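You operate a simulated robot arm through the tools that you are given. There is no shell and no other tool. Be economical: measure what you need, move in short steps, check, and stop when the job is done.

Carry out the task below with a simulated robot arm. There is one attempt and no reset: what you move stays moved.

TASK
Put the note block on top of the brown parcel. Then fetch the carton labelled "tabs" from the desk top and set it on the bare leather corner.

It is judged by the outcome, as a careful person would: the job done as asked, and still so three seconds after it is handed in. It fails if anything else is knocked over, pushed out of place, dropped, spilled or broken.

THE ROBOT
A 7-joint arm with a two-finger parallel gripper, fixed in place. Base frame: the origin is at the foot of the arm, x ahead of it, y to its left, z up; the work surface is at about z = 780. Lengths are in mm, angles in rad, forces in N, time in s.
With the tool pointing down near the work surface it reaches from about 300 to 700 mm from the base axis. Its first joint turns from -1.152 to 1.152 rad. Payload 1.57 kg.
Tool frame: the origin (TCP) lies between the finger pads and is the grasp point; the fingertips stand 30 mm ahead of it; z points along the fingers, y is the line along which they close. The gripper opens to 110 mm. The fingers are 24 mm wide and 12 mm thick; the gripper's body (48 by 112 mm) begins 78 mm behind the TCP.
Orientation is told as [roll, pitch, yaw] about the base's x, y, z axes, in that order, counted from this pose: with the fingers straight down and closing along the base's y, the tool's x points along the base's -x, its y along +y and its z along -z.

THE INTERFACE
- The arm moves only by the tool move_arm. Its argument "deltas" is one flat list of numbers, 7 for each row, row after row: the shift along the tool's x, y, z in units of 200 mm (1.0 is 200 mm), then the turn, a rotation vector about the tool's x, y, z in units of 120 degrees (1.0 is 120 degrees), then the gripper command, from -1 (fully open) to 1 (shut), values between in proportion. In form: [x, y, z, wx, wy, wz, gripper, x, y, z, wx, wy, wz, gripper, ...]. A call has 1 to 12 rows; each row is the pose to reach, as a shift and turn from the pose commanded when the call began, along the tool's axes at that moment. A call with a number of a shift or a turn outside -1 to 1 is refused whole. A row lasts 0.2 s, in which the tool goes at most 50 mm and 0.15 rad; a call with a longer step from one row to the next is refused whole, and so is a gripper value outside its range. A pose out of reach is approached as far as the arm can. The call stops where the force on the tool passes 40 N (or 10 N more than at its start, if that is more) or the arm is blocked; 0.2 s more then pass. The fingers move at their own pace (about 108 mm/s each) and stop on an object; they squeeze with about 43 N. The grip force told is the motor's: it shows also when the fingers shut on nothing. Time passes only in rows, and 0.2 s behind the last, so rows that repeat a pose let the fingers close. It gives the time, the measured TCP pose, the force on the tool (base axes), the opening and the grip force at its end, in the units of the frame above (readings bear some noise).
- Cameras (640 x 400 px; columns grow to the right, rows downward): "scene" is fixed at [151.1, -396.8, 1381.1]; the picture's right is [0.83, -0.56, 0.00], its down [-0.43, -0.64, -0.64] and it looks along [0.36, 0.53, -0.77] (base axes); focal length 285 px, centre (320, 200). "wrist" rides on the gripper at [-36, 0, -80] in the tool frame; the picture's right is [0.00, -1.00, 0.00], its down [0.97, 0.00, -0.24] and it looks along [0.24, 0.00, 0.97] (tool axes); focal length 218 px, centre (320, 200).
- grab_frame(camera): a new picture of that camera. No time passes.
- point_at(camera, pixels): for up to 12 pixels [column, row] of the newest picture of that camera ("zoom" is the newest enlarged one), the place [x, y, z] in the base frame of the surface seen there, good to about 3 mm. No time passes.
- enlarge(camera, box): a new picture of the part [left, top, right, bottom] of that camera's present view, enlarged. No time passes.
- close_job(): hands the job in; it is judged then, once.

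Work in short steps. Measure before you move; look again where a grasp or a placing could have gone wrong, and mend it. You have 80 turns and 38 pictures in all, the two below and enlarged ones among them. Open the gripper and draw the arm clear of the work before you hand the job in, unless the task says otherwise; then end with one line.

The tools are called after "Call:" as a command line: name --argument value ..., lists and objects as JSON in quotes. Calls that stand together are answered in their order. move_arm: Moves the arm, as the interface text tells. Its arguments: {"type":"object","properties":{"deltas":{"type":"array"}},"required":["deltas"]} The other tools are called the same way: grab_frame (camera) takes a picture; point_at (camera, pixels) gives the place of the surface under pixels of a picture; enlarge (camera, box) takes an enlarged picture of a part of a camera's view; close_job () hands the job in.

At the start:

```text
time: 0.0
ee_pos: [370.1, -129.1, 1123.6]
ee_rot: [-0.001, 0.0, -0.001]
contact_force: [-0.4, 0.4, -0.2]
finger_gap: 110.2
gripper_force: 0.0
```

scene: 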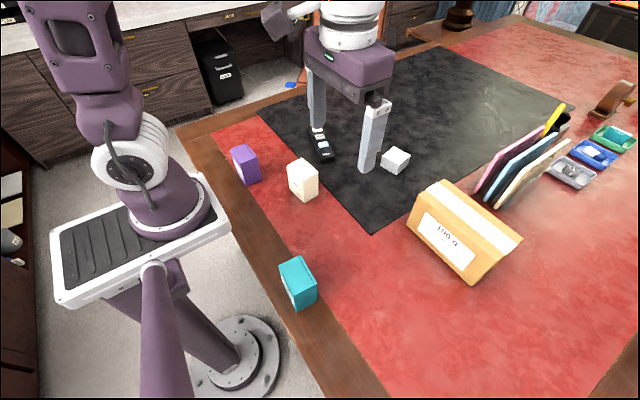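
wrist: 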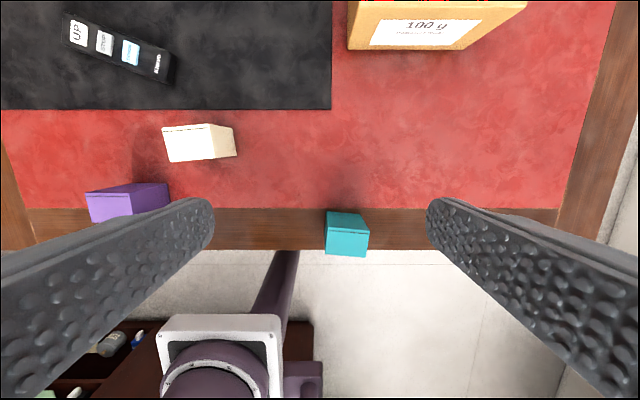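

The scene shows small cartons (purple, cream, teal), a white cube at (396,160) and a parcel at (465,230). I enlarge to read labels.

Call:
enlarge --camera "scene" --box '[210, 130, 370, 320]'

Call:
enlarge --camera "scene" --box '[350, 90, 640, 290]'

Call:
point_at --camera "scene" --pixels '[[384, 153], [397, 146], [411, 155], [399, 166], [396, 157], [427, 190], [442, 180], [522, 238], [508, 250], [465, 215], [390, 350], [480, 360]]'

```text
2.11 times, centred on (290, 225) of scene
```

zoom: 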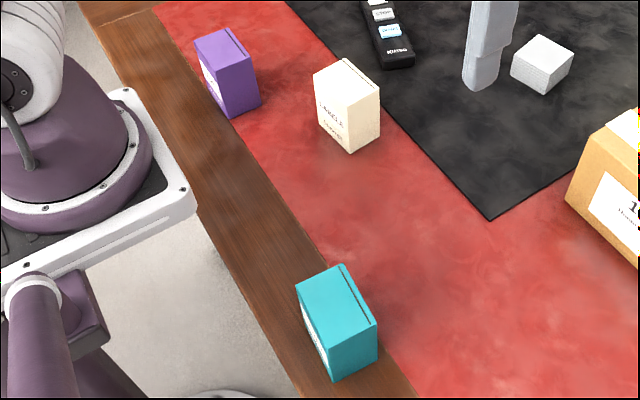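

```text
2.00 times, centred on (495, 190) of scene
```

zoom: 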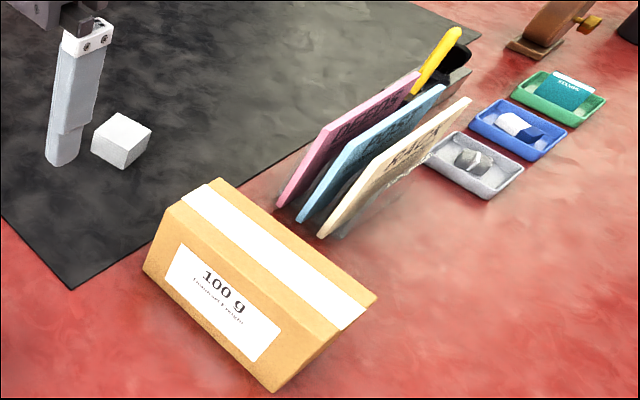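

```text
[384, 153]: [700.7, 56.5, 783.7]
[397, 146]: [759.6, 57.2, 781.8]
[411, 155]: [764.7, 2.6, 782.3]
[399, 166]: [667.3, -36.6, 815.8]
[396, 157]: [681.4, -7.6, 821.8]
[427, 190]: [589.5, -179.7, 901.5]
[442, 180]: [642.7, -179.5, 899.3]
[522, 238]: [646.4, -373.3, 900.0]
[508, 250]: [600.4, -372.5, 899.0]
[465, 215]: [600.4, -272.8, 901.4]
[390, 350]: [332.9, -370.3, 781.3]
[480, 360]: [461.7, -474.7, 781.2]
```

Note block at about (681,-8), top z≈822; parcel top z≈900. I read the labels closer.

Call:
enlarge --camera "scene" --box '[415, 205, 485, 275]'

Call:
enlarge --camera "scene" --box '[225, 140, 325, 205]'

Call:
enlarge --camera "scene" --box '[265, 250, 335, 320]'

Call:
point_at --camera "scene" --pixels '[[231, 150], [249, 146], [258, 157], [287, 164], [305, 160], [318, 176], [303, 182], [279, 263], [300, 257], [317, 283], [294, 289], [240, 155]]'

```text
5.71 times, centred on (450, 240) of scene
```

zoom: 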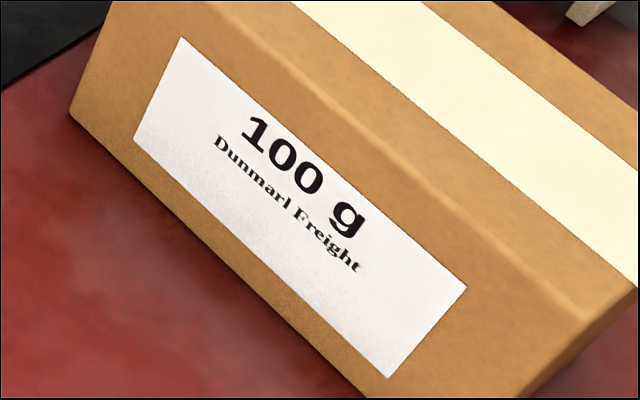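

```text
6.15 times, centred on (275, 172) of scene
```

zoom: 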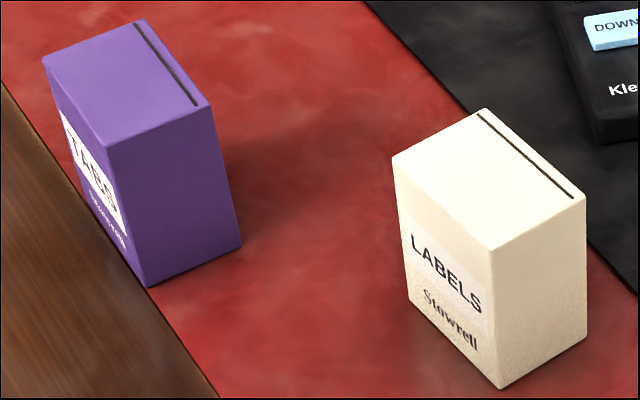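

```text
5.71 times, centred on (300, 285) of scene
```

zoom: 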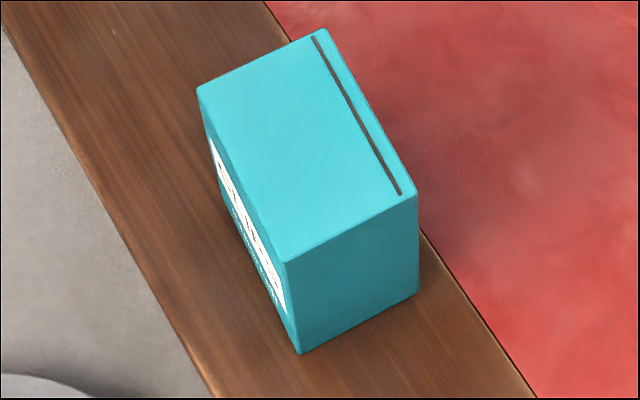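

```text
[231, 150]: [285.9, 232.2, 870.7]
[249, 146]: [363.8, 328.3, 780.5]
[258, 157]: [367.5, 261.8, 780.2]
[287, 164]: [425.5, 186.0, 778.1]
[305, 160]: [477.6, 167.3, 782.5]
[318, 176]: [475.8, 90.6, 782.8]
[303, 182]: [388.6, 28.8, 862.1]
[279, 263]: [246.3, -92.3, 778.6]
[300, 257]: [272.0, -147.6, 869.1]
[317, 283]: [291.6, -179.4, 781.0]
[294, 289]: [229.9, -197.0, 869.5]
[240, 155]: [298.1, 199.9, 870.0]
```

Purple carton reads "TABS", cream "LABELS". Now I locate the leather's near right corner in the wrist view (~(560,208)) and the other edges.

Call:
point_at --camera "wrist" --pixels '[[559, 206], [480, 207], [585, 100], [610, 10], [500, 150], [332, 108], [88, 192], [165, 185], [330, 212], [365, 230], [100, 207], [20, 208]]'

Call:
enlarge --camera "scene" --box '[370, 135, 430, 185]'

```text
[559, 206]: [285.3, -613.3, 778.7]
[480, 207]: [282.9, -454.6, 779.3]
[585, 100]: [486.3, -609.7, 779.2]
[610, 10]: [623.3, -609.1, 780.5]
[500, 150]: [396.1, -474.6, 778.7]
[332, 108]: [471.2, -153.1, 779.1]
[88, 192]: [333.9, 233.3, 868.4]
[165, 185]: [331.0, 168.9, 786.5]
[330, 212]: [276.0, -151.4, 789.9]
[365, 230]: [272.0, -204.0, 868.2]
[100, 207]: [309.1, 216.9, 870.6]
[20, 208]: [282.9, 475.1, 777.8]
```

```text
8.00 times, centred on (400, 160) of scene
```

zoom: 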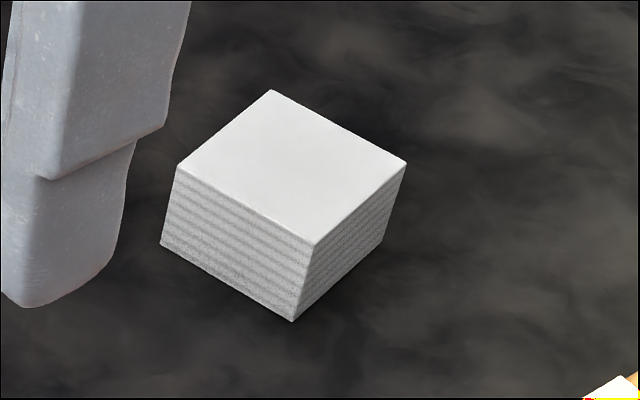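

Call:
point_at --camera "zoom" --pixels '[[182, 170], [272, 95], [400, 163], [313, 238], [290, 165], [165, 243], [292, 316], [380, 244]]'

```text
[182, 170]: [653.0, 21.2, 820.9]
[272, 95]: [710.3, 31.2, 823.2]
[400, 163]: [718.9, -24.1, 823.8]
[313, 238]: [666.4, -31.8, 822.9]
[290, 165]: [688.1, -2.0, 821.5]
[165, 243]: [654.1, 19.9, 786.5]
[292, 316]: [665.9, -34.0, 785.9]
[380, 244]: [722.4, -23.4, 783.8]
```

Block centre ≈(687,-1), 56 mm square, yaw ≈0.18; I move above it in two steps.

Call:
move_arm --deltas '[-0.155, 0.064, 0.09, 0, 0, 0, -1, -0.31, 0.128, 0.18, 0, 0, 0, -1, -0.465, 0.192, 0.27, 0, 0, 0, -1, -0.62, 0.256, 0.36, 0, 0, 0, -1, -0.775, 0.32, 0.45, 0, 0, 0, -1]'

```text
time: 1.2
ee_pos: [526.1, -65.5, 1033.9]
ee_rot: [0.0, -0.001, -0.001]
contact_force: [-0.1, -0.2, 0.3]
finger_gap: 110.0
gripper_force: 0.1
```

On course; second step, turning the yaw by 0.18 as well.

Call:
move_arm --deltas '[-0.156, 0.0635, 0.114, 0, 0, -0.0172, -1, -0.312, 0.127, 0.228, 0, 0, -0.0344, -1, -0.468, 0.1905, 0.342, 0, 0, -0.0516, -1, -0.624, 0.254, 0.456, 0, 0, -0.0688, -1, -0.78, 0.3175, 0.57, 0, 0, -0.086, -1, -0.78, 0.3175, 0.57, 0, 0, -0.086, -1]'

Call:
grab_frame --camera "wrist"

```text
time: 2.6
ee_pos: [682.1, -3.1, 919.5]
ee_rot: [0.001, 0.002, 0.179]
contact_force: [-1.0, 0.2, 0.6]
finger_gap: 109.8
gripper_force: 0.1
```

```text
29 pictures are left
```

wrist: 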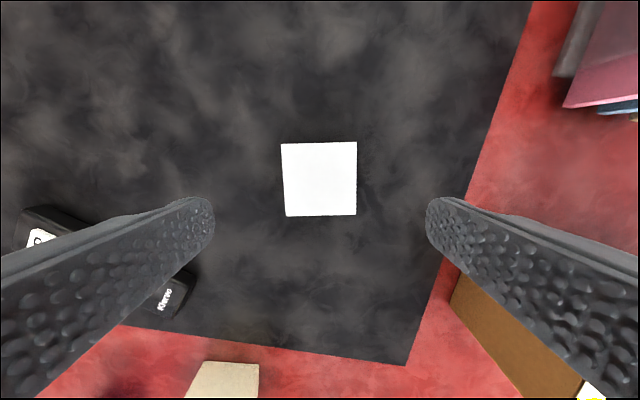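

Block is centred and square between the fingers; I check the remote's nearest corner (195,275) for clearance.

Call:
point_at --camera "wrist" --pixels '[[194, 275], [320, 145], [320, 212], [284, 180], [355, 180], [450, 300]]'

```text
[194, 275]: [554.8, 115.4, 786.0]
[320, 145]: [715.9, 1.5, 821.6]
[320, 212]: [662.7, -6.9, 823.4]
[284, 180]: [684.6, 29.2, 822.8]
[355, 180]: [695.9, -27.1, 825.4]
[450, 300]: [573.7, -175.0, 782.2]
```

Clear. Descend 101 mm, 5 mm further out, and close.

Call:
move_arm --deltas '[-0.01, 0, 0.15, 0, 0, 0, -1, -0.02, 0, 0.3, 0, 0, 0, -1, -0.025, 0, 0.42, 0, 0, 0, -1, -0.025, 0, 0.505, 0, 0, 0, -1, -0.025, 0, 0.505, 0, 0, 0, -1, -0.025, 0, 0.505, 0, 0, 0, 1, -0.025, 0, 0.505, 0, 0, 0, 1, -0.025, 0, 0.505, 0, 0, 0, 1, -0.025, 0, 0.505, 0, 0, 0, 1]'

```text
time: 4.6
ee_pos: [685.9, -1.4, 819.4]
ee_rot: [0.0, 0.0, 0.179]
contact_force: [0.4, -0.8, -0.1]
finger_gap: 59.4
gripper_force: 43.3
```

Gripped at 59 mm. Lift 170 mm.

Call:
move_arm --deltas '[0, 0, -0.1, 0, 0, 0, 1, 0, 0, -0.25, 0, 0, 0, 1, 0, 0, -0.4, 0, 0, 0, 1, 0, 0, -0.55, 0, 0, 0, 1, 0, 0, -0.7, 0, 0, 0, 1, 0, 0, -0.85, 0, 0, 0, 1]'

```text
time: 6.0
ee_pos: [686.3, -0.7, 990.3]
ee_rot: [0.001, 0.001, 0.179]
contact_force: [0.3, -0.1, -0.6]
finger_gap: 0.1
gripper_force: 21.0
```

The gap reads 0.1: the block slipped out. I look.

Call:
grab_frame --camera "wrist"

Call:
grab_frame --camera "scene"

```text
28 pictures are left
```

wrist: 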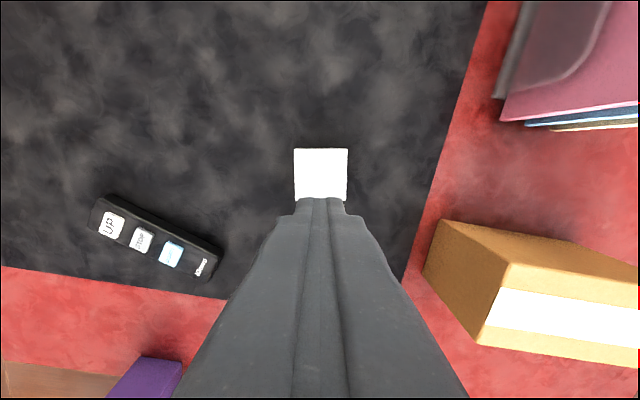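

```text
27 pictures are left
```

scene: 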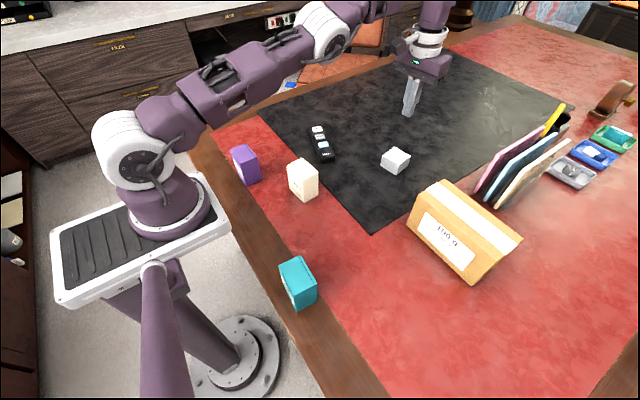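

The block stands in about its old place. I measure it again before regrasping.

Call:
enlarge --camera "scene" --box '[370, 135, 430, 185]'

Call:
point_at --camera "wrist" --pixels '[[320, 152], [320, 194], [298, 172], [343, 172], [296, 150], [345, 150], [346, 197], [297, 200], [360, 120], [270, 170]]'

```text
8.00 times, centred on (400, 160) of scene
```

zoom: 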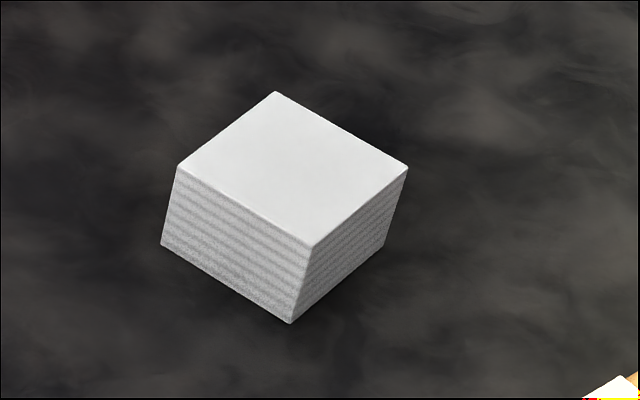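

```text
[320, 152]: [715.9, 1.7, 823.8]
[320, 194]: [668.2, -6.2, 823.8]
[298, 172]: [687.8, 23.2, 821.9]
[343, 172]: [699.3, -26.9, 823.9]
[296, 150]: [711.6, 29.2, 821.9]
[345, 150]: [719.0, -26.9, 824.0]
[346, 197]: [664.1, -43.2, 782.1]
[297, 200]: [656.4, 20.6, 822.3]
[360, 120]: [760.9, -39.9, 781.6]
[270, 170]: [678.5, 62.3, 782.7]
```

Unmoved, so it slipped at the first jerk. I regrasp deeper (TCP ≈815) and lift slowly.

Call:
move_arm --deltas '[0, 0, 0, 0, 0, 0, -1, 0, 0, 0.1, 0, 0, 0, -1, 0, 0, 0.3, 0, 0, 0, -1, 0, 0, 0.5, 0, 0, 0, -1, -0.01, 0, 0.7, 0, 0, 0, -1, -0.01, 0, 0.82, 0, 0, 0, -1, -0.01, 0, 0.872, 0, 0, 0, -1, -0.01, 0, 0.872, 0, 0, 0, 1, -0.01, 0, 0.872, 0, 0, 0, 1, -0.01, 0, 0.872, 0, 0, 0, 1, -0.01, 0, 0.872, 0, 0, 0, 1]'

Call:
move_arm --deltas '[0, 0, 0, 0, 0, 0, 1, 0, 0, -0.01, 0, 0, 0, 1, 0, 0, -0.02, 0, 0, 0, 1]'

Call:
grab_frame --camera "wrist"

```text
time: 8.4
ee_pos: [687.8, 0.2, 814.3]
ee_rot: [0.001, 0.001, 0.179]
contact_force: [0.1, 0.7, -0.3]
finger_gap: 59.5
gripper_force: 43.2
```

```text
time: 9.2
ee_pos: [688.2, -0.2, 818.4]
ee_rot: [0.0, -0.001, 0.181]
contact_force: [0.6, 0.0, -2.2]
finger_gap: 59.3
gripper_force: 42.9
```

```text
25 pictures are left
```

wrist: 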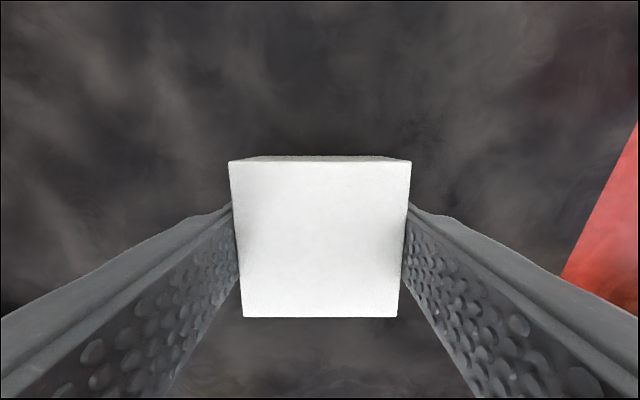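

Held, with about 2 N of load. Continue lifting slowly, checking.

Call:
move_arm --deltas '[0, 0, -0.015, 0, 0, 0, 1, 0, 0, -0.03, 0, 0, 0, 1, 0, 0, -0.05, 0, 0, 0, 1, 0, 0, -0.07, 0, 0, 0, 1]'

Call:
grab_frame --camera "wrist"

```text
time: 10.2
ee_pos: [687.5, -0.9, 832.1]
ee_rot: [-0.002, 0.001, 0.179]
contact_force: [-0.4, -0.7, -1.9]
finger_gap: 59.3
gripper_force: 42.4
```

```text
24 pictures are left
```

wrist: 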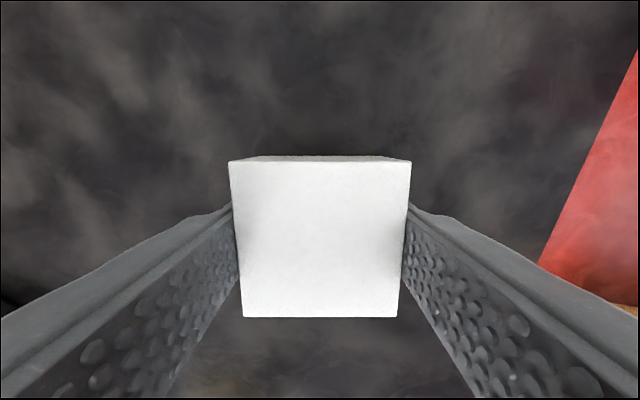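

The block rises with the fingers. Lift on at gentle speed.

Call:
move_arm --deltas '[0, 0, -0.03, 0, 0, 0, 1, 0, 0, -0.07, 0, 0, 0, 1, 0, 0, -0.12, 0, 0, 0, 1, 0, 0, -0.17, 0, 0, 0, 1, 0, 0, -0.22, 0, 0, 0, 1, 0, 0, -0.27, 0, 0, 0, 1, 0, 0, -0.32, 0, 0, 0, 1, 0, 0, -0.37, 0, 0, 0, 1, 0, 0, -0.42, 0, 0, 0, 1, 0, 0, -0.46, 0, 0, 0, 1, 0, 0, -0.49, 0, 0, 0, 1, 0, 0, -0.5, 0, 0, 0, 1]'

```text
time: 12.8
ee_pos: [686.0, -1.2, 933.0]
ee_rot: [0.001, 0.0, 0.179]
contact_force: [-0.2, -0.5, -1.8]
finger_gap: 59.5
gripper_force: 43.3
```

Still held. Raise 30 mm more and square the yaw to 0.

Call:
move_arm --deltas '[0, 0, -0.02, 0, 0, 0.008, 1, 0, 0, -0.05, 0, 0, 0.02, 1, 0, 0, -0.09, 0, 0, 0.04, 1, 0, 0, -0.12, 0, 0, 0.06, 1, 0, 0, -0.14, 0, 0, 0.078, 1, 0, 0, -0.15, 0, 0, 0.086, 1]'

```text
time: 14.2
ee_pos: [688.4, -0.7, 964.3]
ee_rot: [0.0, 0.001, 0.001]
contact_force: [-0.3, 0.1, -1.4]
finger_gap: 59.3
gripper_force: 42.7
```

I check the folders' heights near the path before traversing.

Call:
grab_frame --camera "scene"

Call:
point_at --camera "scene" --pixels '[[476, 190], [540, 128], [558, 107], [498, 207], [568, 142], [500, 165], [427, 190], [442, 180], [522, 238], [508, 250], [435, 188], [515, 243]]'

```text
23 pictures are left
```

scene: 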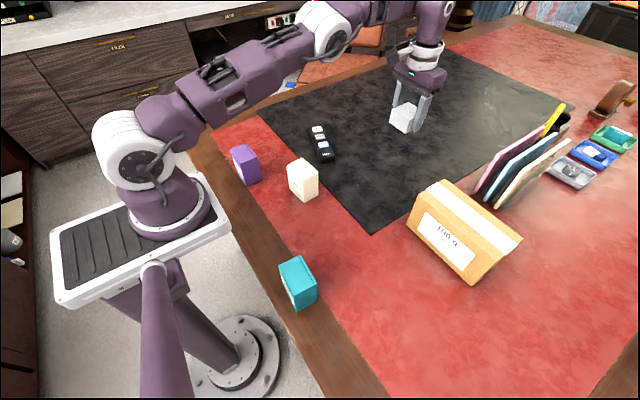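

```text
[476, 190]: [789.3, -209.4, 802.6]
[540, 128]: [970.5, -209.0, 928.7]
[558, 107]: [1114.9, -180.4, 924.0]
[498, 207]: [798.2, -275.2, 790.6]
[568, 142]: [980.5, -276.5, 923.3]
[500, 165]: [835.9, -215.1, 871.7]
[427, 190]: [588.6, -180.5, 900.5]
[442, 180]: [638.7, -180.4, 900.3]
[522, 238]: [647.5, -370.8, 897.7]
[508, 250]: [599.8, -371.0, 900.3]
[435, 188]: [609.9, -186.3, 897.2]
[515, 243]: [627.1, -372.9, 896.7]
```

Folders are clear (x > 785). Move x back first, then traverse; meanwhile enlarge the parcel for its exact edges.

Call:
move_arm --deltas '[0.05, -0.03, 0, 0, 0, 0, 1, 0.12, -0.1, 0, 0, 0, 0, 1, 0.2, -0.18, 0, 0, 0, 0, 1, 0.27, -0.27, 0, 0, 0, 0, 1, 0.33, -0.36, 0, 0, 0, 0, 1, 0.345, -0.45, 0, 0, 0, 0, 1, 0.345, -0.54, 0, 0, 0, 0, 1, 0.345, -0.63, 0, 0, 0, 0, 1, 0.345, -0.72, 0, 0, 0, 0, 1, 0.345, -0.79, 0, 0, 0, 0, 1, 0.345, -0.83, 0, 0, 0, 0, 1, 0.345, -0.84, 0, 0, 0, 0, 1]'

Call:
enlarge --camera "scene" --box '[400, 150, 540, 290]'

```text
time: 16.8
ee_pos: [618.6, -168.3, 961.6]
ee_rot: [0.001, 0.0, 0.002]
contact_force: [-0.3, 0.0, -1.5]
finger_gap: 59.3
gripper_force: 43.3
```

```text
2.86 times, centred on (470, 220) of scene
```

zoom: 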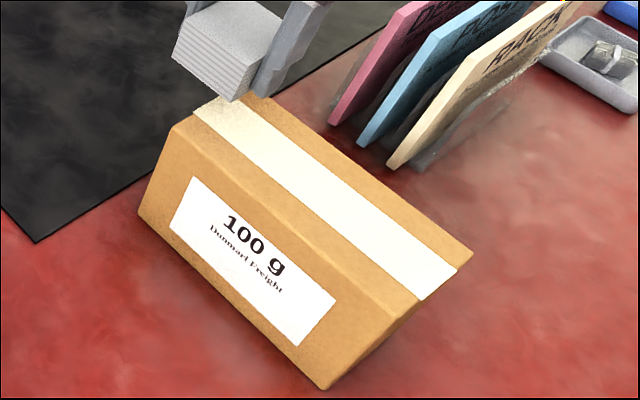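

Call:
point_at --camera "zoom" --pixels '[[176, 128], [389, 312], [415, 298], [455, 275], [469, 253], [330, 168], [257, 232], [178, 57], [231, 97], [188, 15], [300, 190], [243, 40]]'

Call:
grab_frame --camera "wrist"

```text
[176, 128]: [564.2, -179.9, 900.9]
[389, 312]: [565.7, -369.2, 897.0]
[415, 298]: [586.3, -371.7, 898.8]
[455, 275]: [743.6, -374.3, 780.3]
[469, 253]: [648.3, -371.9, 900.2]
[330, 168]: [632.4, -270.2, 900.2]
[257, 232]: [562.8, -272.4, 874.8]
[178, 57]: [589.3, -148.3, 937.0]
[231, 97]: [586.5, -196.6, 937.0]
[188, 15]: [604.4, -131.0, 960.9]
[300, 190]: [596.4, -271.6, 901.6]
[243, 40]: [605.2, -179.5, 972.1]
```

```text
21 pictures are left
```

wrist: 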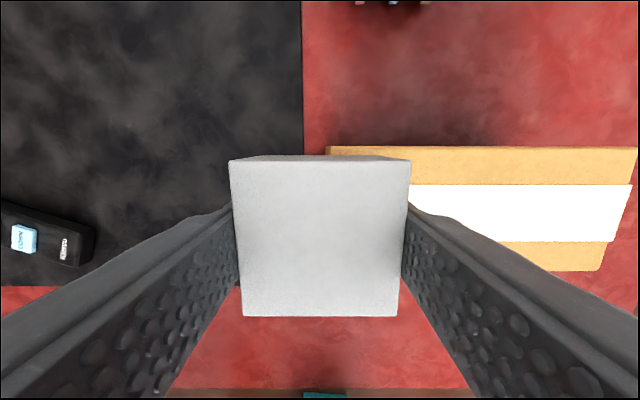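

Parcel top spans x 563–650, y -179…-373; centre (606,-276). Move over it, then down to ~6 mm above contact.

Call:
move_arm --deltas '[0.02, -0.04, 0, 0, 0, 0, 1, 0.04, -0.12, 0, 0, 0, 0, 1, 0.06, -0.21, 0, 0, 0, 0, 1, 0.063, -0.3, 0, 0, 0, 0, 1, 0.063, -0.39, 0, 0, 0, 0, 1, 0.063, -0.47, 0, 0, 0, 0, 1, 0.063, -0.52, 0, 0, 0, 0, 1, 0.063, -0.538, 0, 0, 0, 0, 1, 0.063, -0.538, 0.03, 0, 0, 0, 1, 0.063, -0.538, 0.07, 0, 0, 0, 1, 0.063, -0.538, 0.1, 0, 0, 0, 1, 0.063, -0.538, 0.11, 0, 0, 0, 1]'

Call:
enlarge --camera "scene" --box '[400, 150, 540, 290]'

```text
time: 19.4
ee_pos: [605.8, -277.6, 940.3]
ee_rot: [0.002, 0.0, -0.001]
contact_force: [-1.1, 0.3, -1.0]
finger_gap: 59.4
gripper_force: 42.9
```

```text
2.86 times, centred on (470, 220) of scene
```

zoom: 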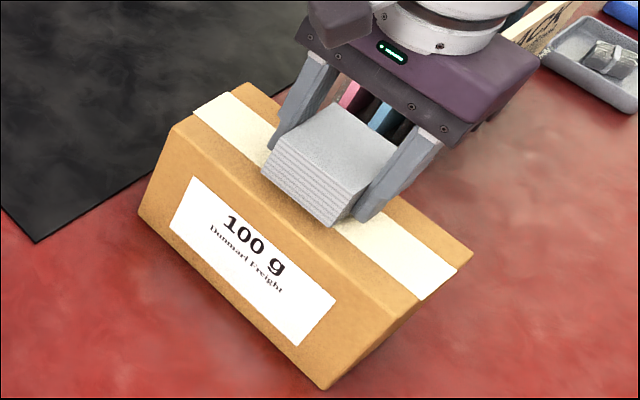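

Block hangs over the tape, a few mm clear. Lower in 1 mm rows, watching the force.

Call:
move_arm --deltas '[0, 0, 0.01, 0, 0, 0, 1, 0, 0, 0.02, 0, 0, 0, 1, 0, 0, 0.026, 0, 0, 0, 1, 0, 0, 0.032, 0, 0, 0, 1]'

```text
time: 20.4
ee_pos: [605.7, -276.7, 933.5]
ee_rot: [0.0, 0.0, 0.0]
contact_force: [0.1, 0.1, -1.8]
finger_gap: 59.6
gripper_force: 42.8
```

Call:
move_arm --deltas '[0, 0, 0.005, 0, 0, 0, 1, 0, 0, 0.01, 0, 0, 0, 1]'

```text
time: 21.0
ee_pos: [606.8, -277.4, 931.9]
ee_rot: [0.0, 0.0, 0.001]
contact_force: [1.1, -0.5, -0.5]
finger_gap: 59.8
gripper_force: 43.3
```

Call:
move_arm --deltas '[0, 0, 0.004, 0, 0, 0, 1, 0, 0, 0.004, 0, 0, 0, 1]'

```text
time: 21.6
ee_pos: [606.3, -276.1, 931.8]
ee_rot: [0.0, 0.0, 0.0]
contact_force: [0.3, 0.8, -1.5]
finger_gap: 59.3
gripper_force: 42.7
```

Call:
move_arm --deltas '[0, 0, 0.004, 0, 0, 0, 1, 0, 0, 0.008, 0, 0, 0, 1]'

Call:
enlarge --camera "scene" --box '[440, 165, 500, 225]'

```text
time: 22.2
ee_pos: [606.4, -277.3, 931.1]
ee_rot: [0.0, -0.002, 0.0]
contact_force: [-2.1, 1.8, 10.9]
finger_gap: 59.4
gripper_force: 43.0
```

```text
6.67 times, centred on (470, 195) of scene
```

zoom: 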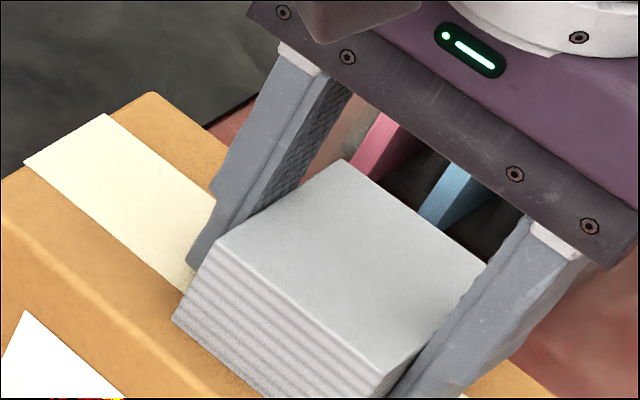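

Contact at 10.9 N. Ease back 0.6 mm, open, then rise.

Call:
move_arm --deltas '[0, 0, -0.003, 0, 0, 0, 1, 0, 0, -0.003, 0, 0, 0, 0.2, 0, 0, -0.003, 0, 0, 0, -0.3, 0, 0, -0.003, 0, 0, 0, -1, 0, 0, -0.003, 0, 0, 0, -1, 0, 0, -0.05, 0, 0, 0, -1, 0, 0, -0.2, 0, 0, 0, -1, 0, 0, -0.35, 0, 0, 0, -1, 0, 0, -0.55, 0, 0, 0, -1]'

Call:
grab_frame --camera "scene"

Call:
grab_frame --camera "wrist"

```text
time: 24.2
ee_pos: [605.0, -277.8, 1034.1]
ee_rot: [0.0, 0.011, 0.0]
contact_force: [-0.5, -0.2, 1.2]
finger_gap: 109.9
gripper_force: 0.1
out of reach, approached as far as the arm can: row 9
```

```text
18 pictures are left
```

scene: 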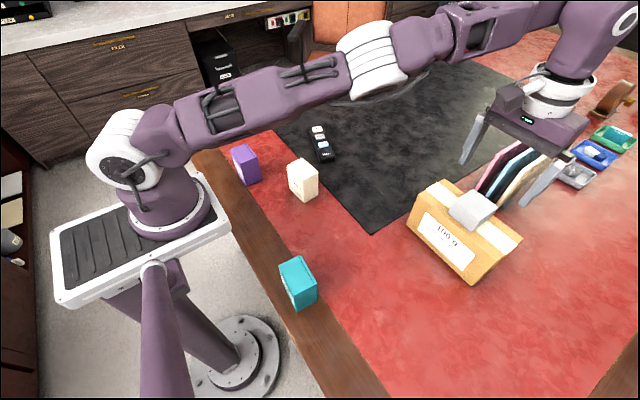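

```text
17 pictures are left
```

wrist: 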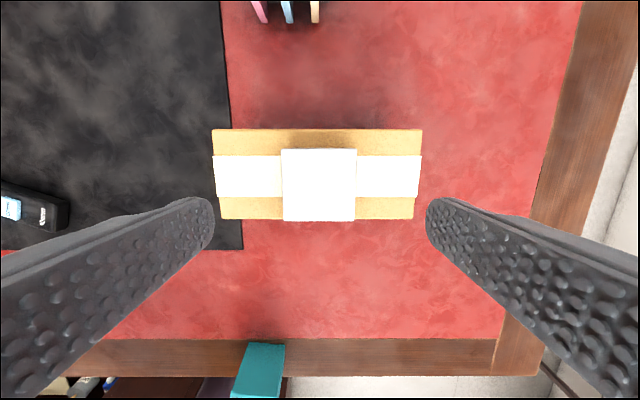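

Block sits squarely on the parcel, and the near-right leather corner is bare. Now travel at height to the purple "TABS" carton.

Call:
move_arm --deltas '[0.1, 0.13, 0, 0, 0, 0, -1, 0.23, 0.3, 0, 0, 0, 0, -1, 0.36, 0.48, 0, 0, 0, 0, -1, 0.49, 0.66, 0, 0, 0, 0, -1, 0.62, 0.83, 0, 0, 0, 0, -1, 0.75, 1.0, 0, 0, 0, 0, -1]'

Call:
move_arm --deltas '[0.1, 0.13, 0, 0, 0, 0, -1, 0.23, 0.3, 0, 0, 0, 0, -1, 0.36, 0.48, 0, 0, 0, 0, -1, 0.49, 0.66, 0, 0, 0, 0, -1, 0.6, 0.83, 0, 0, 0, 0, -1, 0.7, 1.0, 0, 0, 0, 0, -1]'

Call:
grab_frame --camera "wrist"

```text
time: 25.6
ee_pos: [457.0, -75.5, 1039.6]
ee_rot: [0.001, -0.001, -0.002]
contact_force: [-0.1, 0.1, -0.5]
finger_gap: 110.0
gripper_force: 0.0
```

```text
time: 27.0
ee_pos: [317.1, 122.4, 1040.5]
ee_rot: [0.0, 0.001, -0.003]
contact_force: [-0.8, 0.6, 0.0]
finger_gap: 109.7
gripper_force: 0.0
```

```text
16 pictures are left
```

wrist: 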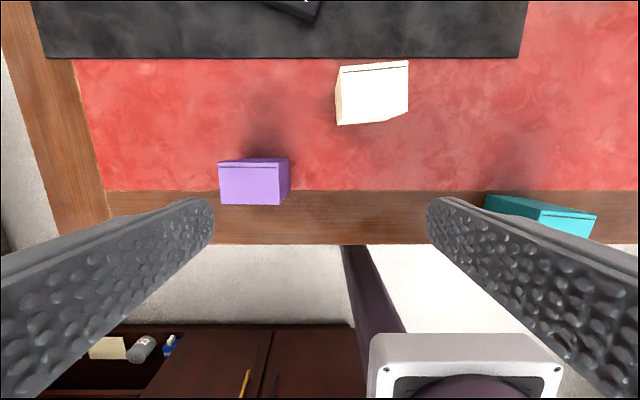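

Call:
point_at --camera "wrist" --pixels '[[222, 169], [276, 169], [222, 202], [277, 203], [250, 185], [289, 160], [222, 161], [105, 186], [80, 70], [338, 95], [288, 190]]'

Call:
enlarge --camera "wrist" --box '[200, 140, 310, 220]'

```text
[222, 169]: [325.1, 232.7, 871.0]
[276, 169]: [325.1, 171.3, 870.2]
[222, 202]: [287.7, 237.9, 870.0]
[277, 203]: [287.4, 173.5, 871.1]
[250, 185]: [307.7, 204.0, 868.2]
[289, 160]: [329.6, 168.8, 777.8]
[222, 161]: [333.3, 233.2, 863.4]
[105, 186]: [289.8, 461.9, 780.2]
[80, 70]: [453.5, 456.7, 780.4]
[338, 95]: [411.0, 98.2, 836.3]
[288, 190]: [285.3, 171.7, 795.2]
```

```text
5.00 times, centred on (255, 180) of wrist
```

zoom: 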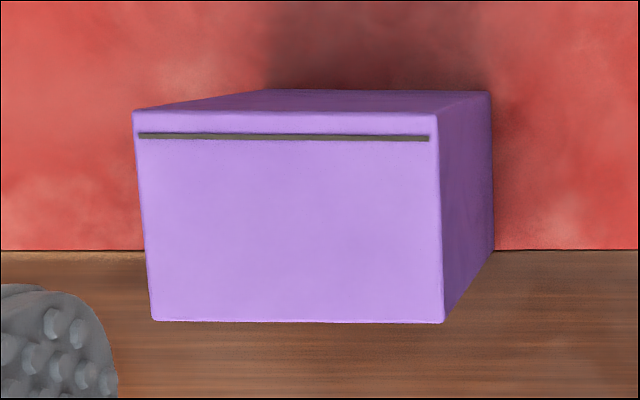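

Carton: centre (310,204), 48×66×90 mm, square to the axes. Move above it, then down to TCP z≈826 and close.

Call:
move_arm --deltas '[0.01, 0.15, 0.05, 0, 0, 0, -1, 0.02, 0.3, 0.15, 0, 0, 0, -1, 0.035, 0.408, 0.3, 0, 0, 0, -1, 0.035, 0.408, 0.4, 0, 0, 0, -1, 0.035, 0.408, 0.4, 0, 0, 0, -1]'

Call:
grab_frame --camera "wrist"

```text
time: 28.2
ee_pos: [311.3, 206.4, 960.1]
ee_rot: [-0.002, 0.0, 0.001]
contact_force: [-0.7, 0.1, 0.9]
finger_gap: 110.2
gripper_force: 0.0
```

```text
14 pictures are left
```

wrist: 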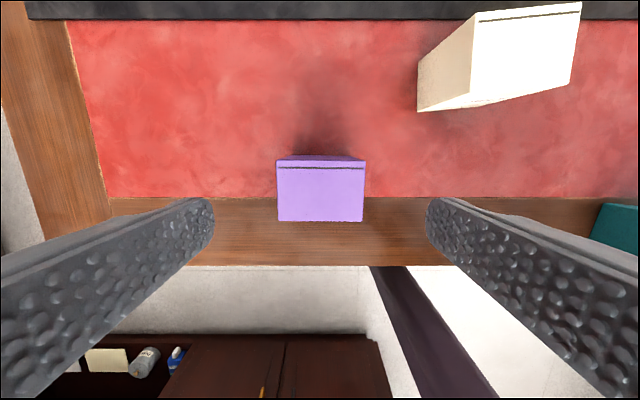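

Call:
move_arm --deltas '[0, -0.007, 0.15, 0, 0, 0, -1, 0, -0.007, 0.3, 0, 0, 0, -1, 0, -0.007, 0.45, 0, 0, 0, -1, 0, -0.007, 0.6, 0, 0, 0, -1, 0, -0.007, 0.67, 0, 0, 0, -1, 0, -0.007, 0.67, 0, 0, 0, -1, 0, -0.007, 0.67, 0, 0, 0, 1, 0, -0.007, 0.67, 0, 0, 0, 1, 0, -0.007, 0.67, 0, 0, 0, 1, 0, -0.007, 0.67, 0, 0, 0, 1]'

Call:
move_arm --deltas '[0, 0, 0, 0, 0, 0, 1, 0, 0, -0.01, 0, 0, 0, 1, 0, 0, -0.03, 0, 0, 0, 1, 0, 0, -0.06, 0, 0, 0, 1, 0, 0, -0.09, 0, 0, 0, 1, 0, 0, -0.1, 0, 0, 0, 1]'

Call:
enlarge --camera "scene" --box '[200, 90, 340, 210]'

```text
time: 30.4
ee_pos: [308.3, 203.3, 825.4]
ee_rot: [-0.001, 0.002, 0.001]
contact_force: [0.9, 1.2, 0.3]
finger_gap: 69.8
gripper_force: 42.9
```

```text
time: 31.8
ee_pos: [308.6, 203.5, 846.6]
ee_rot: [0.001, 0.0, 0.0]
contact_force: [-0.5, 0.3, -0.9]
finger_gap: 69.9
gripper_force: 42.7
```

```text
3.33 times, centred on (270, 150) of scene
```

zoom: 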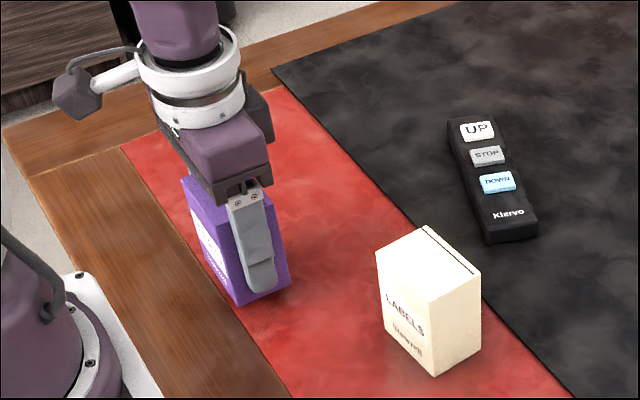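

Held. Lift gently.

Call:
move_arm --deltas '[0, 0, -0.03, 0, 0, 0, 1, 0, 0, -0.08, 0, 0, 0, 1, 0, 0, -0.14, 0, 0, 0, 1, 0, 0, -0.21, 0, 0, 0, 1, 0, 0, -0.28, 0, 0, 0, 1, 0, 0, -0.35, 0, 0, 0, 1, 0, 0, -0.42, 0, 0, 0, 1, 0, 0, -0.49, 0, 0, 0, 1, 0, 0, -0.56, 0, 0, 0, 1, 0, 0, -0.62, 0, 0, 0, 1, 0, 0, -0.66, 0, 0, 0, 1, 0, 0, -0.67, 0, 0, 0, 1]'

Call:
move_arm --deltas '[-0.02, -0.03, 0, 0, 0, 0, 1, -0.06, -0.09, 0, 0, 0, 0, 1, -0.11, -0.17, 0, 0, 0, 0, 1, -0.16, -0.26, 0, 0, 0, 0, 1, -0.21, -0.36, 0, 0, 0, 0, 1, -0.26, -0.46, 0, 0, 0, 0, 1, -0.31, -0.56, 0, 0, 0, 0, 1, -0.36, -0.66, 0, 0, 0, 0, 1, -0.4, -0.76, 0, 0, 0, 0, 1, -0.43, -0.86, 0, 0, 0, 0, 1, -0.45, -0.95, 0, 0, 0, 0, 1, -0.46, -1.0, 0, 0, 0, 0, 1]'

```text
time: 34.4
ee_pos: [308.5, 204.3, 980.9]
ee_rot: [0.0, -0.002, 0.001]
contact_force: [0.1, 0.1, -1.1]
finger_gap: 69.6
gripper_force: 43.6
```

```text
time: 37.0
ee_pos: [401.4, 3.5, 980.1]
ee_rot: [0.002, 0.0, 0.001]
contact_force: [-0.7, -1.0, -1.6]
finger_gap: 69.7
gripper_force: 43.3
```

Still held; continue to y≈-380.

Call:
move_arm --deltas '[0, -0.04, 0, 0, 0, 0, 1, 0, -0.11, 0, 0, 0, 0, 1, 0, -0.2, 0, 0, 0, 0, 1, 0, -0.3, 0, 0, 0, 0, 1, 0, -0.4, 0, 0, 0, 0, 1, 0, -0.5, 0, 0, 0, 0, 1, 0, -0.6, 0, 0, 0, 0, 1, 0, -0.7, 0, 0, 0, 0, 1, 0, -0.8, 0, 0, 0, 0, 1, 0, -0.9, 0, 0, 0, 0, 1, 0, -0.96, 0, 0, 0, 0, 1, 0, -1.0, 0, 0, 0, 0, 1]'

Call:
move_arm --deltas '[0, -0.04, 0, 0, 0, 0, 1, 0, -0.11, 0, 0, 0, 0, 1, 0, -0.2, 0, 0, 0, 0, 1, 0, -0.3, 0, 0, 0, 0, 1, 0, -0.4, 0, 0, 0, 0, 1, 0, -0.5, 0, 0, 0, 0, 1, 0, -0.6, 0, 0, 0, 0, 1, 0.02, -0.7, 0, 0, 0, 0, 1, 0.04, -0.8, 0, 0, 0, 0, 1, 0.06, -0.9, 0, 0, 0, 0, 1, 0.08, -0.96, 0, 0, 0, 0, 1, 0.08, -1.0, 0, 0, 0, 0, 1]'

Call:
grab_frame --camera "wrist"

```text
time: 39.6
ee_pos: [400.0, -196.2, 980.2]
ee_rot: [-0.001, 0.001, 0.0]
contact_force: [-0.6, 0.2, -1.8]
finger_gap: 69.6
gripper_force: 43.1
```

```text
time: 42.2
ee_pos: [385.6, -396.2, 980.7]
ee_rot: [0.001, 0.001, 0.0]
contact_force: [0.0, 0.2, -0.8]
finger_gap: 69.6
gripper_force: 42.5
```

```text
12 pictures are left
```

wrist: 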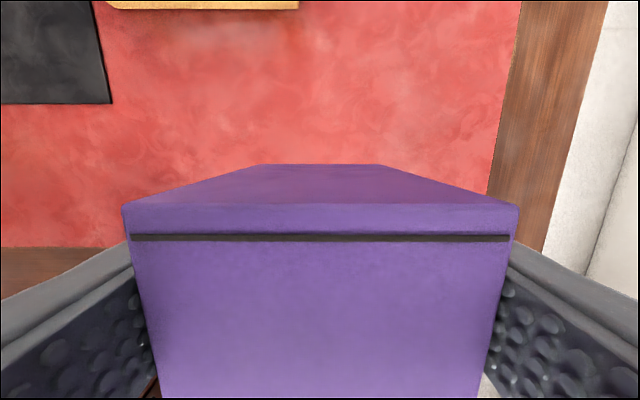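

Carton steady, corner bare. Move to (361,-520) and start down.

Call:
move_arm --deltas '[0.01, -0.04, 0, 0, 0, 0, 1, 0.03, -0.12, 0, 0, 0, 0, 1, 0.05, -0.22, 0, 0, 0, 0, 1, 0.07, -0.32, 0, 0, 0, 0, 1, 0.09, -0.42, 0, 0, 0, 0, 1, 0.11, -0.52, 0, 0, 0, 0, 1, 0.125, -0.59, 0, 0, 0, 0, 1, 0.125, -0.62, 0, 0, 0, 0, 1, 0.125, -0.62, 0.05, 0, 0, 0, 1, 0.125, -0.62, 0.13, 0, 0, 0, 1, 0.125, -0.62, 0.2, 0, 0, 0, 1, 0.125, -0.62, 0.22, 0, 0, 0, 1]'

Call:
move_arm --deltas '[0, 0, 0.05, 0, 0, 0, 1, 0, 0, 0.12, 0, 0, 0, 1, 0, 0, 0.2, 0, 0, 0, 1, 0, 0, 0.28, 0, 0, 0, 1, 0, 0, 0.36, 0, 0, 0, 1, 0, 0, 0.44, 0, 0, 0, 1, 0, 0, 0.5, 0, 0, 0, 1, 0, 0, 0.52, 0, 0, 0, 1]'

Call:
grab_frame --camera "wrist"

```text
time: 44.8
ee_pos: [360.5, -520.3, 935.3]
ee_rot: [0.0, 0.0, 0.0]
contact_force: [0.1, 0.6, -1.1]
finger_gap: 69.5
gripper_force: 43.1
```

```text
time: 46.6
ee_pos: [359.8, -520.9, 831.8]
ee_rot: [-0.002, 0.001, -0.001]
contact_force: [0.3, -0.3, -1.5]
finger_gap: 69.6
gripper_force: 43.0
```

```text
11 pictures are left
```

wrist: 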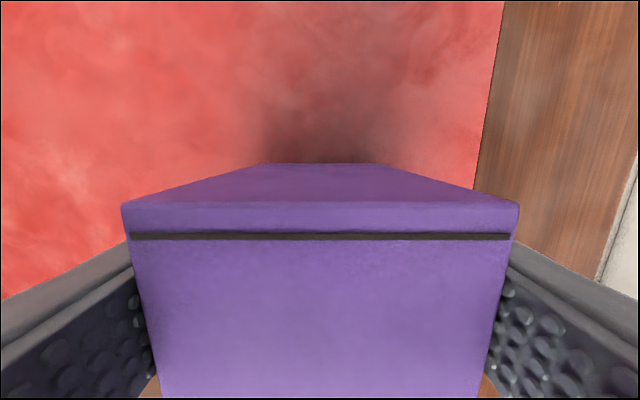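

Six mm above contact; lower in small rows.

Call:
move_arm --deltas '[0, 0, 0.01, 0, 0, 0, 1, 0, 0, 0.02, 0, 0, 0, 1, 0, 0, 0.028, 0, 0, 0, 1]'

Call:
move_arm --deltas '[0, 0, 0.004, 0, 0, 0, 1, 0, 0, 0.006, 0, 0, 0, 1]'

```text
time: 47.4
ee_pos: [360.1, -521.1, 825.9]
ee_rot: [0.001, -0.001, 0.0]
contact_force: [-0.5, 0.3, -2.0]
finger_gap: 69.5
gripper_force: 42.9
```

```text
time: 48.0
ee_pos: [359.6, -520.0, 825.3]
ee_rot: [-0.001, 0.0, 0.001]
contact_force: [-0.4, 0.8, 2.3]
finger_gap: 69.5
gripper_force: 43.4
```

Light contact (force turned to +2.3 N). Open and rise straight up.

Call:
move_arm --deltas '[0, 0, 0, 0, 0, 0, 1, 0, 0, 0, 0, 0, 0, 0.1, 0, 0, 0, 0, 0, 0, -0.5, 0, 0, 0, 0, 0, 0, -1, 0, 0, 0, 0, 0, 0, -1, 0, 0, -0.05, 0, 0, 0, -1, 0, 0, -0.2, 0, 0, 0, -1, 0, 0, -0.4, 0, 0, 0, -1, 0, 0, -0.6, 0, 0, 0, -1, 0, 0, -0.8, 0, 0, 0, -1, 0, 0, -0.95, 0, 0, 0, -1]'

Call:
grab_frame --camera "wrist"

Call:
grab_frame --camera "scene"

```text
time: 50.4
ee_pos: [356.8, -517.8, 1014.1]
ee_rot: [-0.003, 0.002, -0.005]
contact_force: [-0.4, 1.1, -0.1]
finger_gap: 110.0
gripper_force: 0.1
out of reach, approached as far as the arm can: row 11
```

```text
10 pictures are left
```

wrist: 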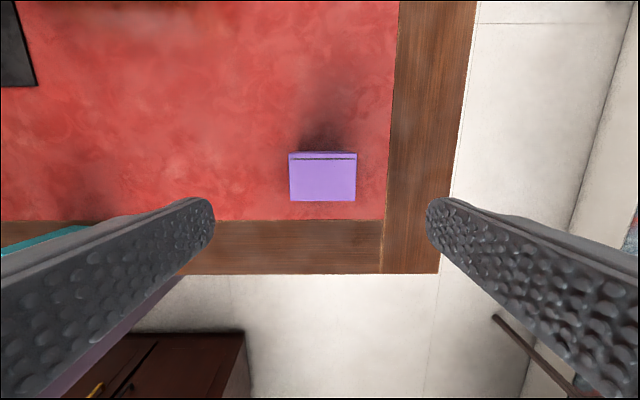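

```text
9 pictures are left
```

scene: 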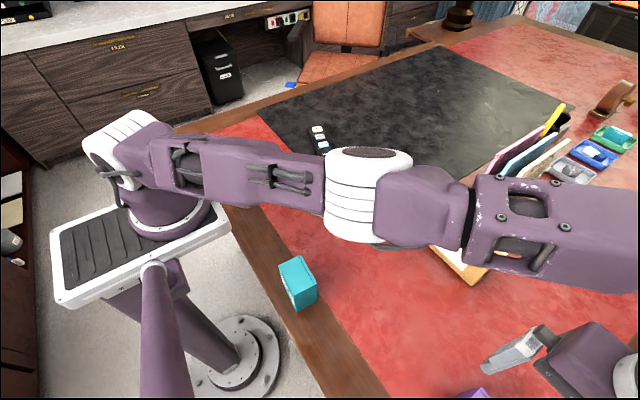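

Carton stands in the corner. Draw the arm clear, then check the whole scene.

Call:
move_arm --deltas '[-0.02, 0.1, 0, 0, 0, 0, -1, -0.05, 0.3, 0, 0, 0, 0, -1, -0.08, 0.5, 0, 0, 0, 0, -1, -0.1, 0.7, -0.05, 0, 0, 0, -1, -0.1, 0.85, -0.1, 0, 0, 0, -1, -0.1, 1.0, -0.15, 0, 0, 0, -1]'

Call:
move_arm --deltas '[0, 0.1, 0, 0, 0, 0, -1, 0, 0.3, 0, 0, 0, 0, -1, 0, 0.5, -0.1, 0, 0, 0, -1, 0, 0.7, -0.15, 0, 0, 0, -1, 0, 0.85, -0.2, 0, 0, 0, -1, 0, 1.0, -0.25, 0, 0, 0, -1, 0, 1.0, -0.25, 0, 0, 0, -1]'

Call:
grab_frame --camera "scene"

Call:
enlarge --camera "scene" --box '[420, 340, 520, 400]'

```text
time: 51.8
ee_pos: [378.4, -317.9, 1044.6]
ee_rot: [0.001, 0.002, -0.002]
contact_force: [-0.4, -0.2, 0.4]
finger_gap: 109.9
gripper_force: 0.1
out of reach, approached as far as the arm can: row 1, 2
```

```text
time: 53.4
ee_pos: [379.4, -118.6, 1094.4]
ee_rot: [0.001, 0.001, -0.001]
contact_force: [-0.1, -0.1, 0.7]
finger_gap: 109.9
gripper_force: 0.1
```

```text
8 pictures are left
```

scene: 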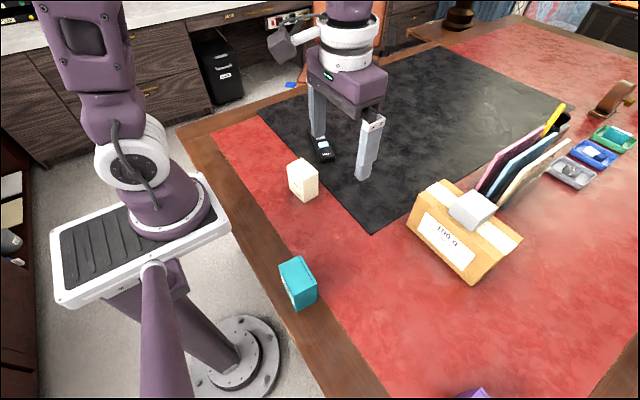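

```text
6.40 times, centred on (470, 370) of scene
```

zoom: 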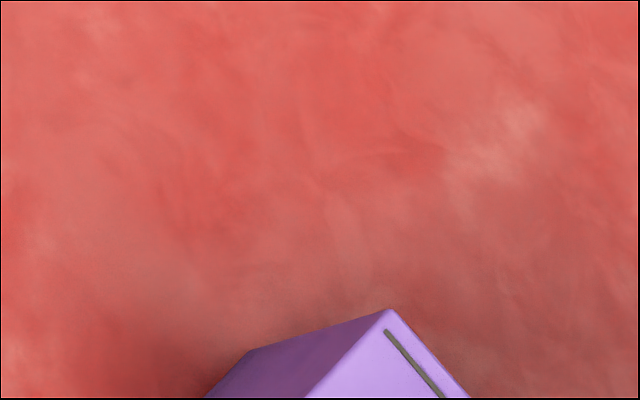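

The block rests on the parcel, the carton stands in the bare corner, everything else is in place, and the arm is clear.

Call:
close_job

```text
The job is handed in.
```

The note block is on top of the brown parcel, and the purple "tabs" carton is standing on the bare leather at the desk's near-right corner. The block slipped out of the first grip and stayed where it was, so I gripped it lower and lifted it again. I took the near-right corner as the one you meant, because the near-left one is mostly covered by the mat.
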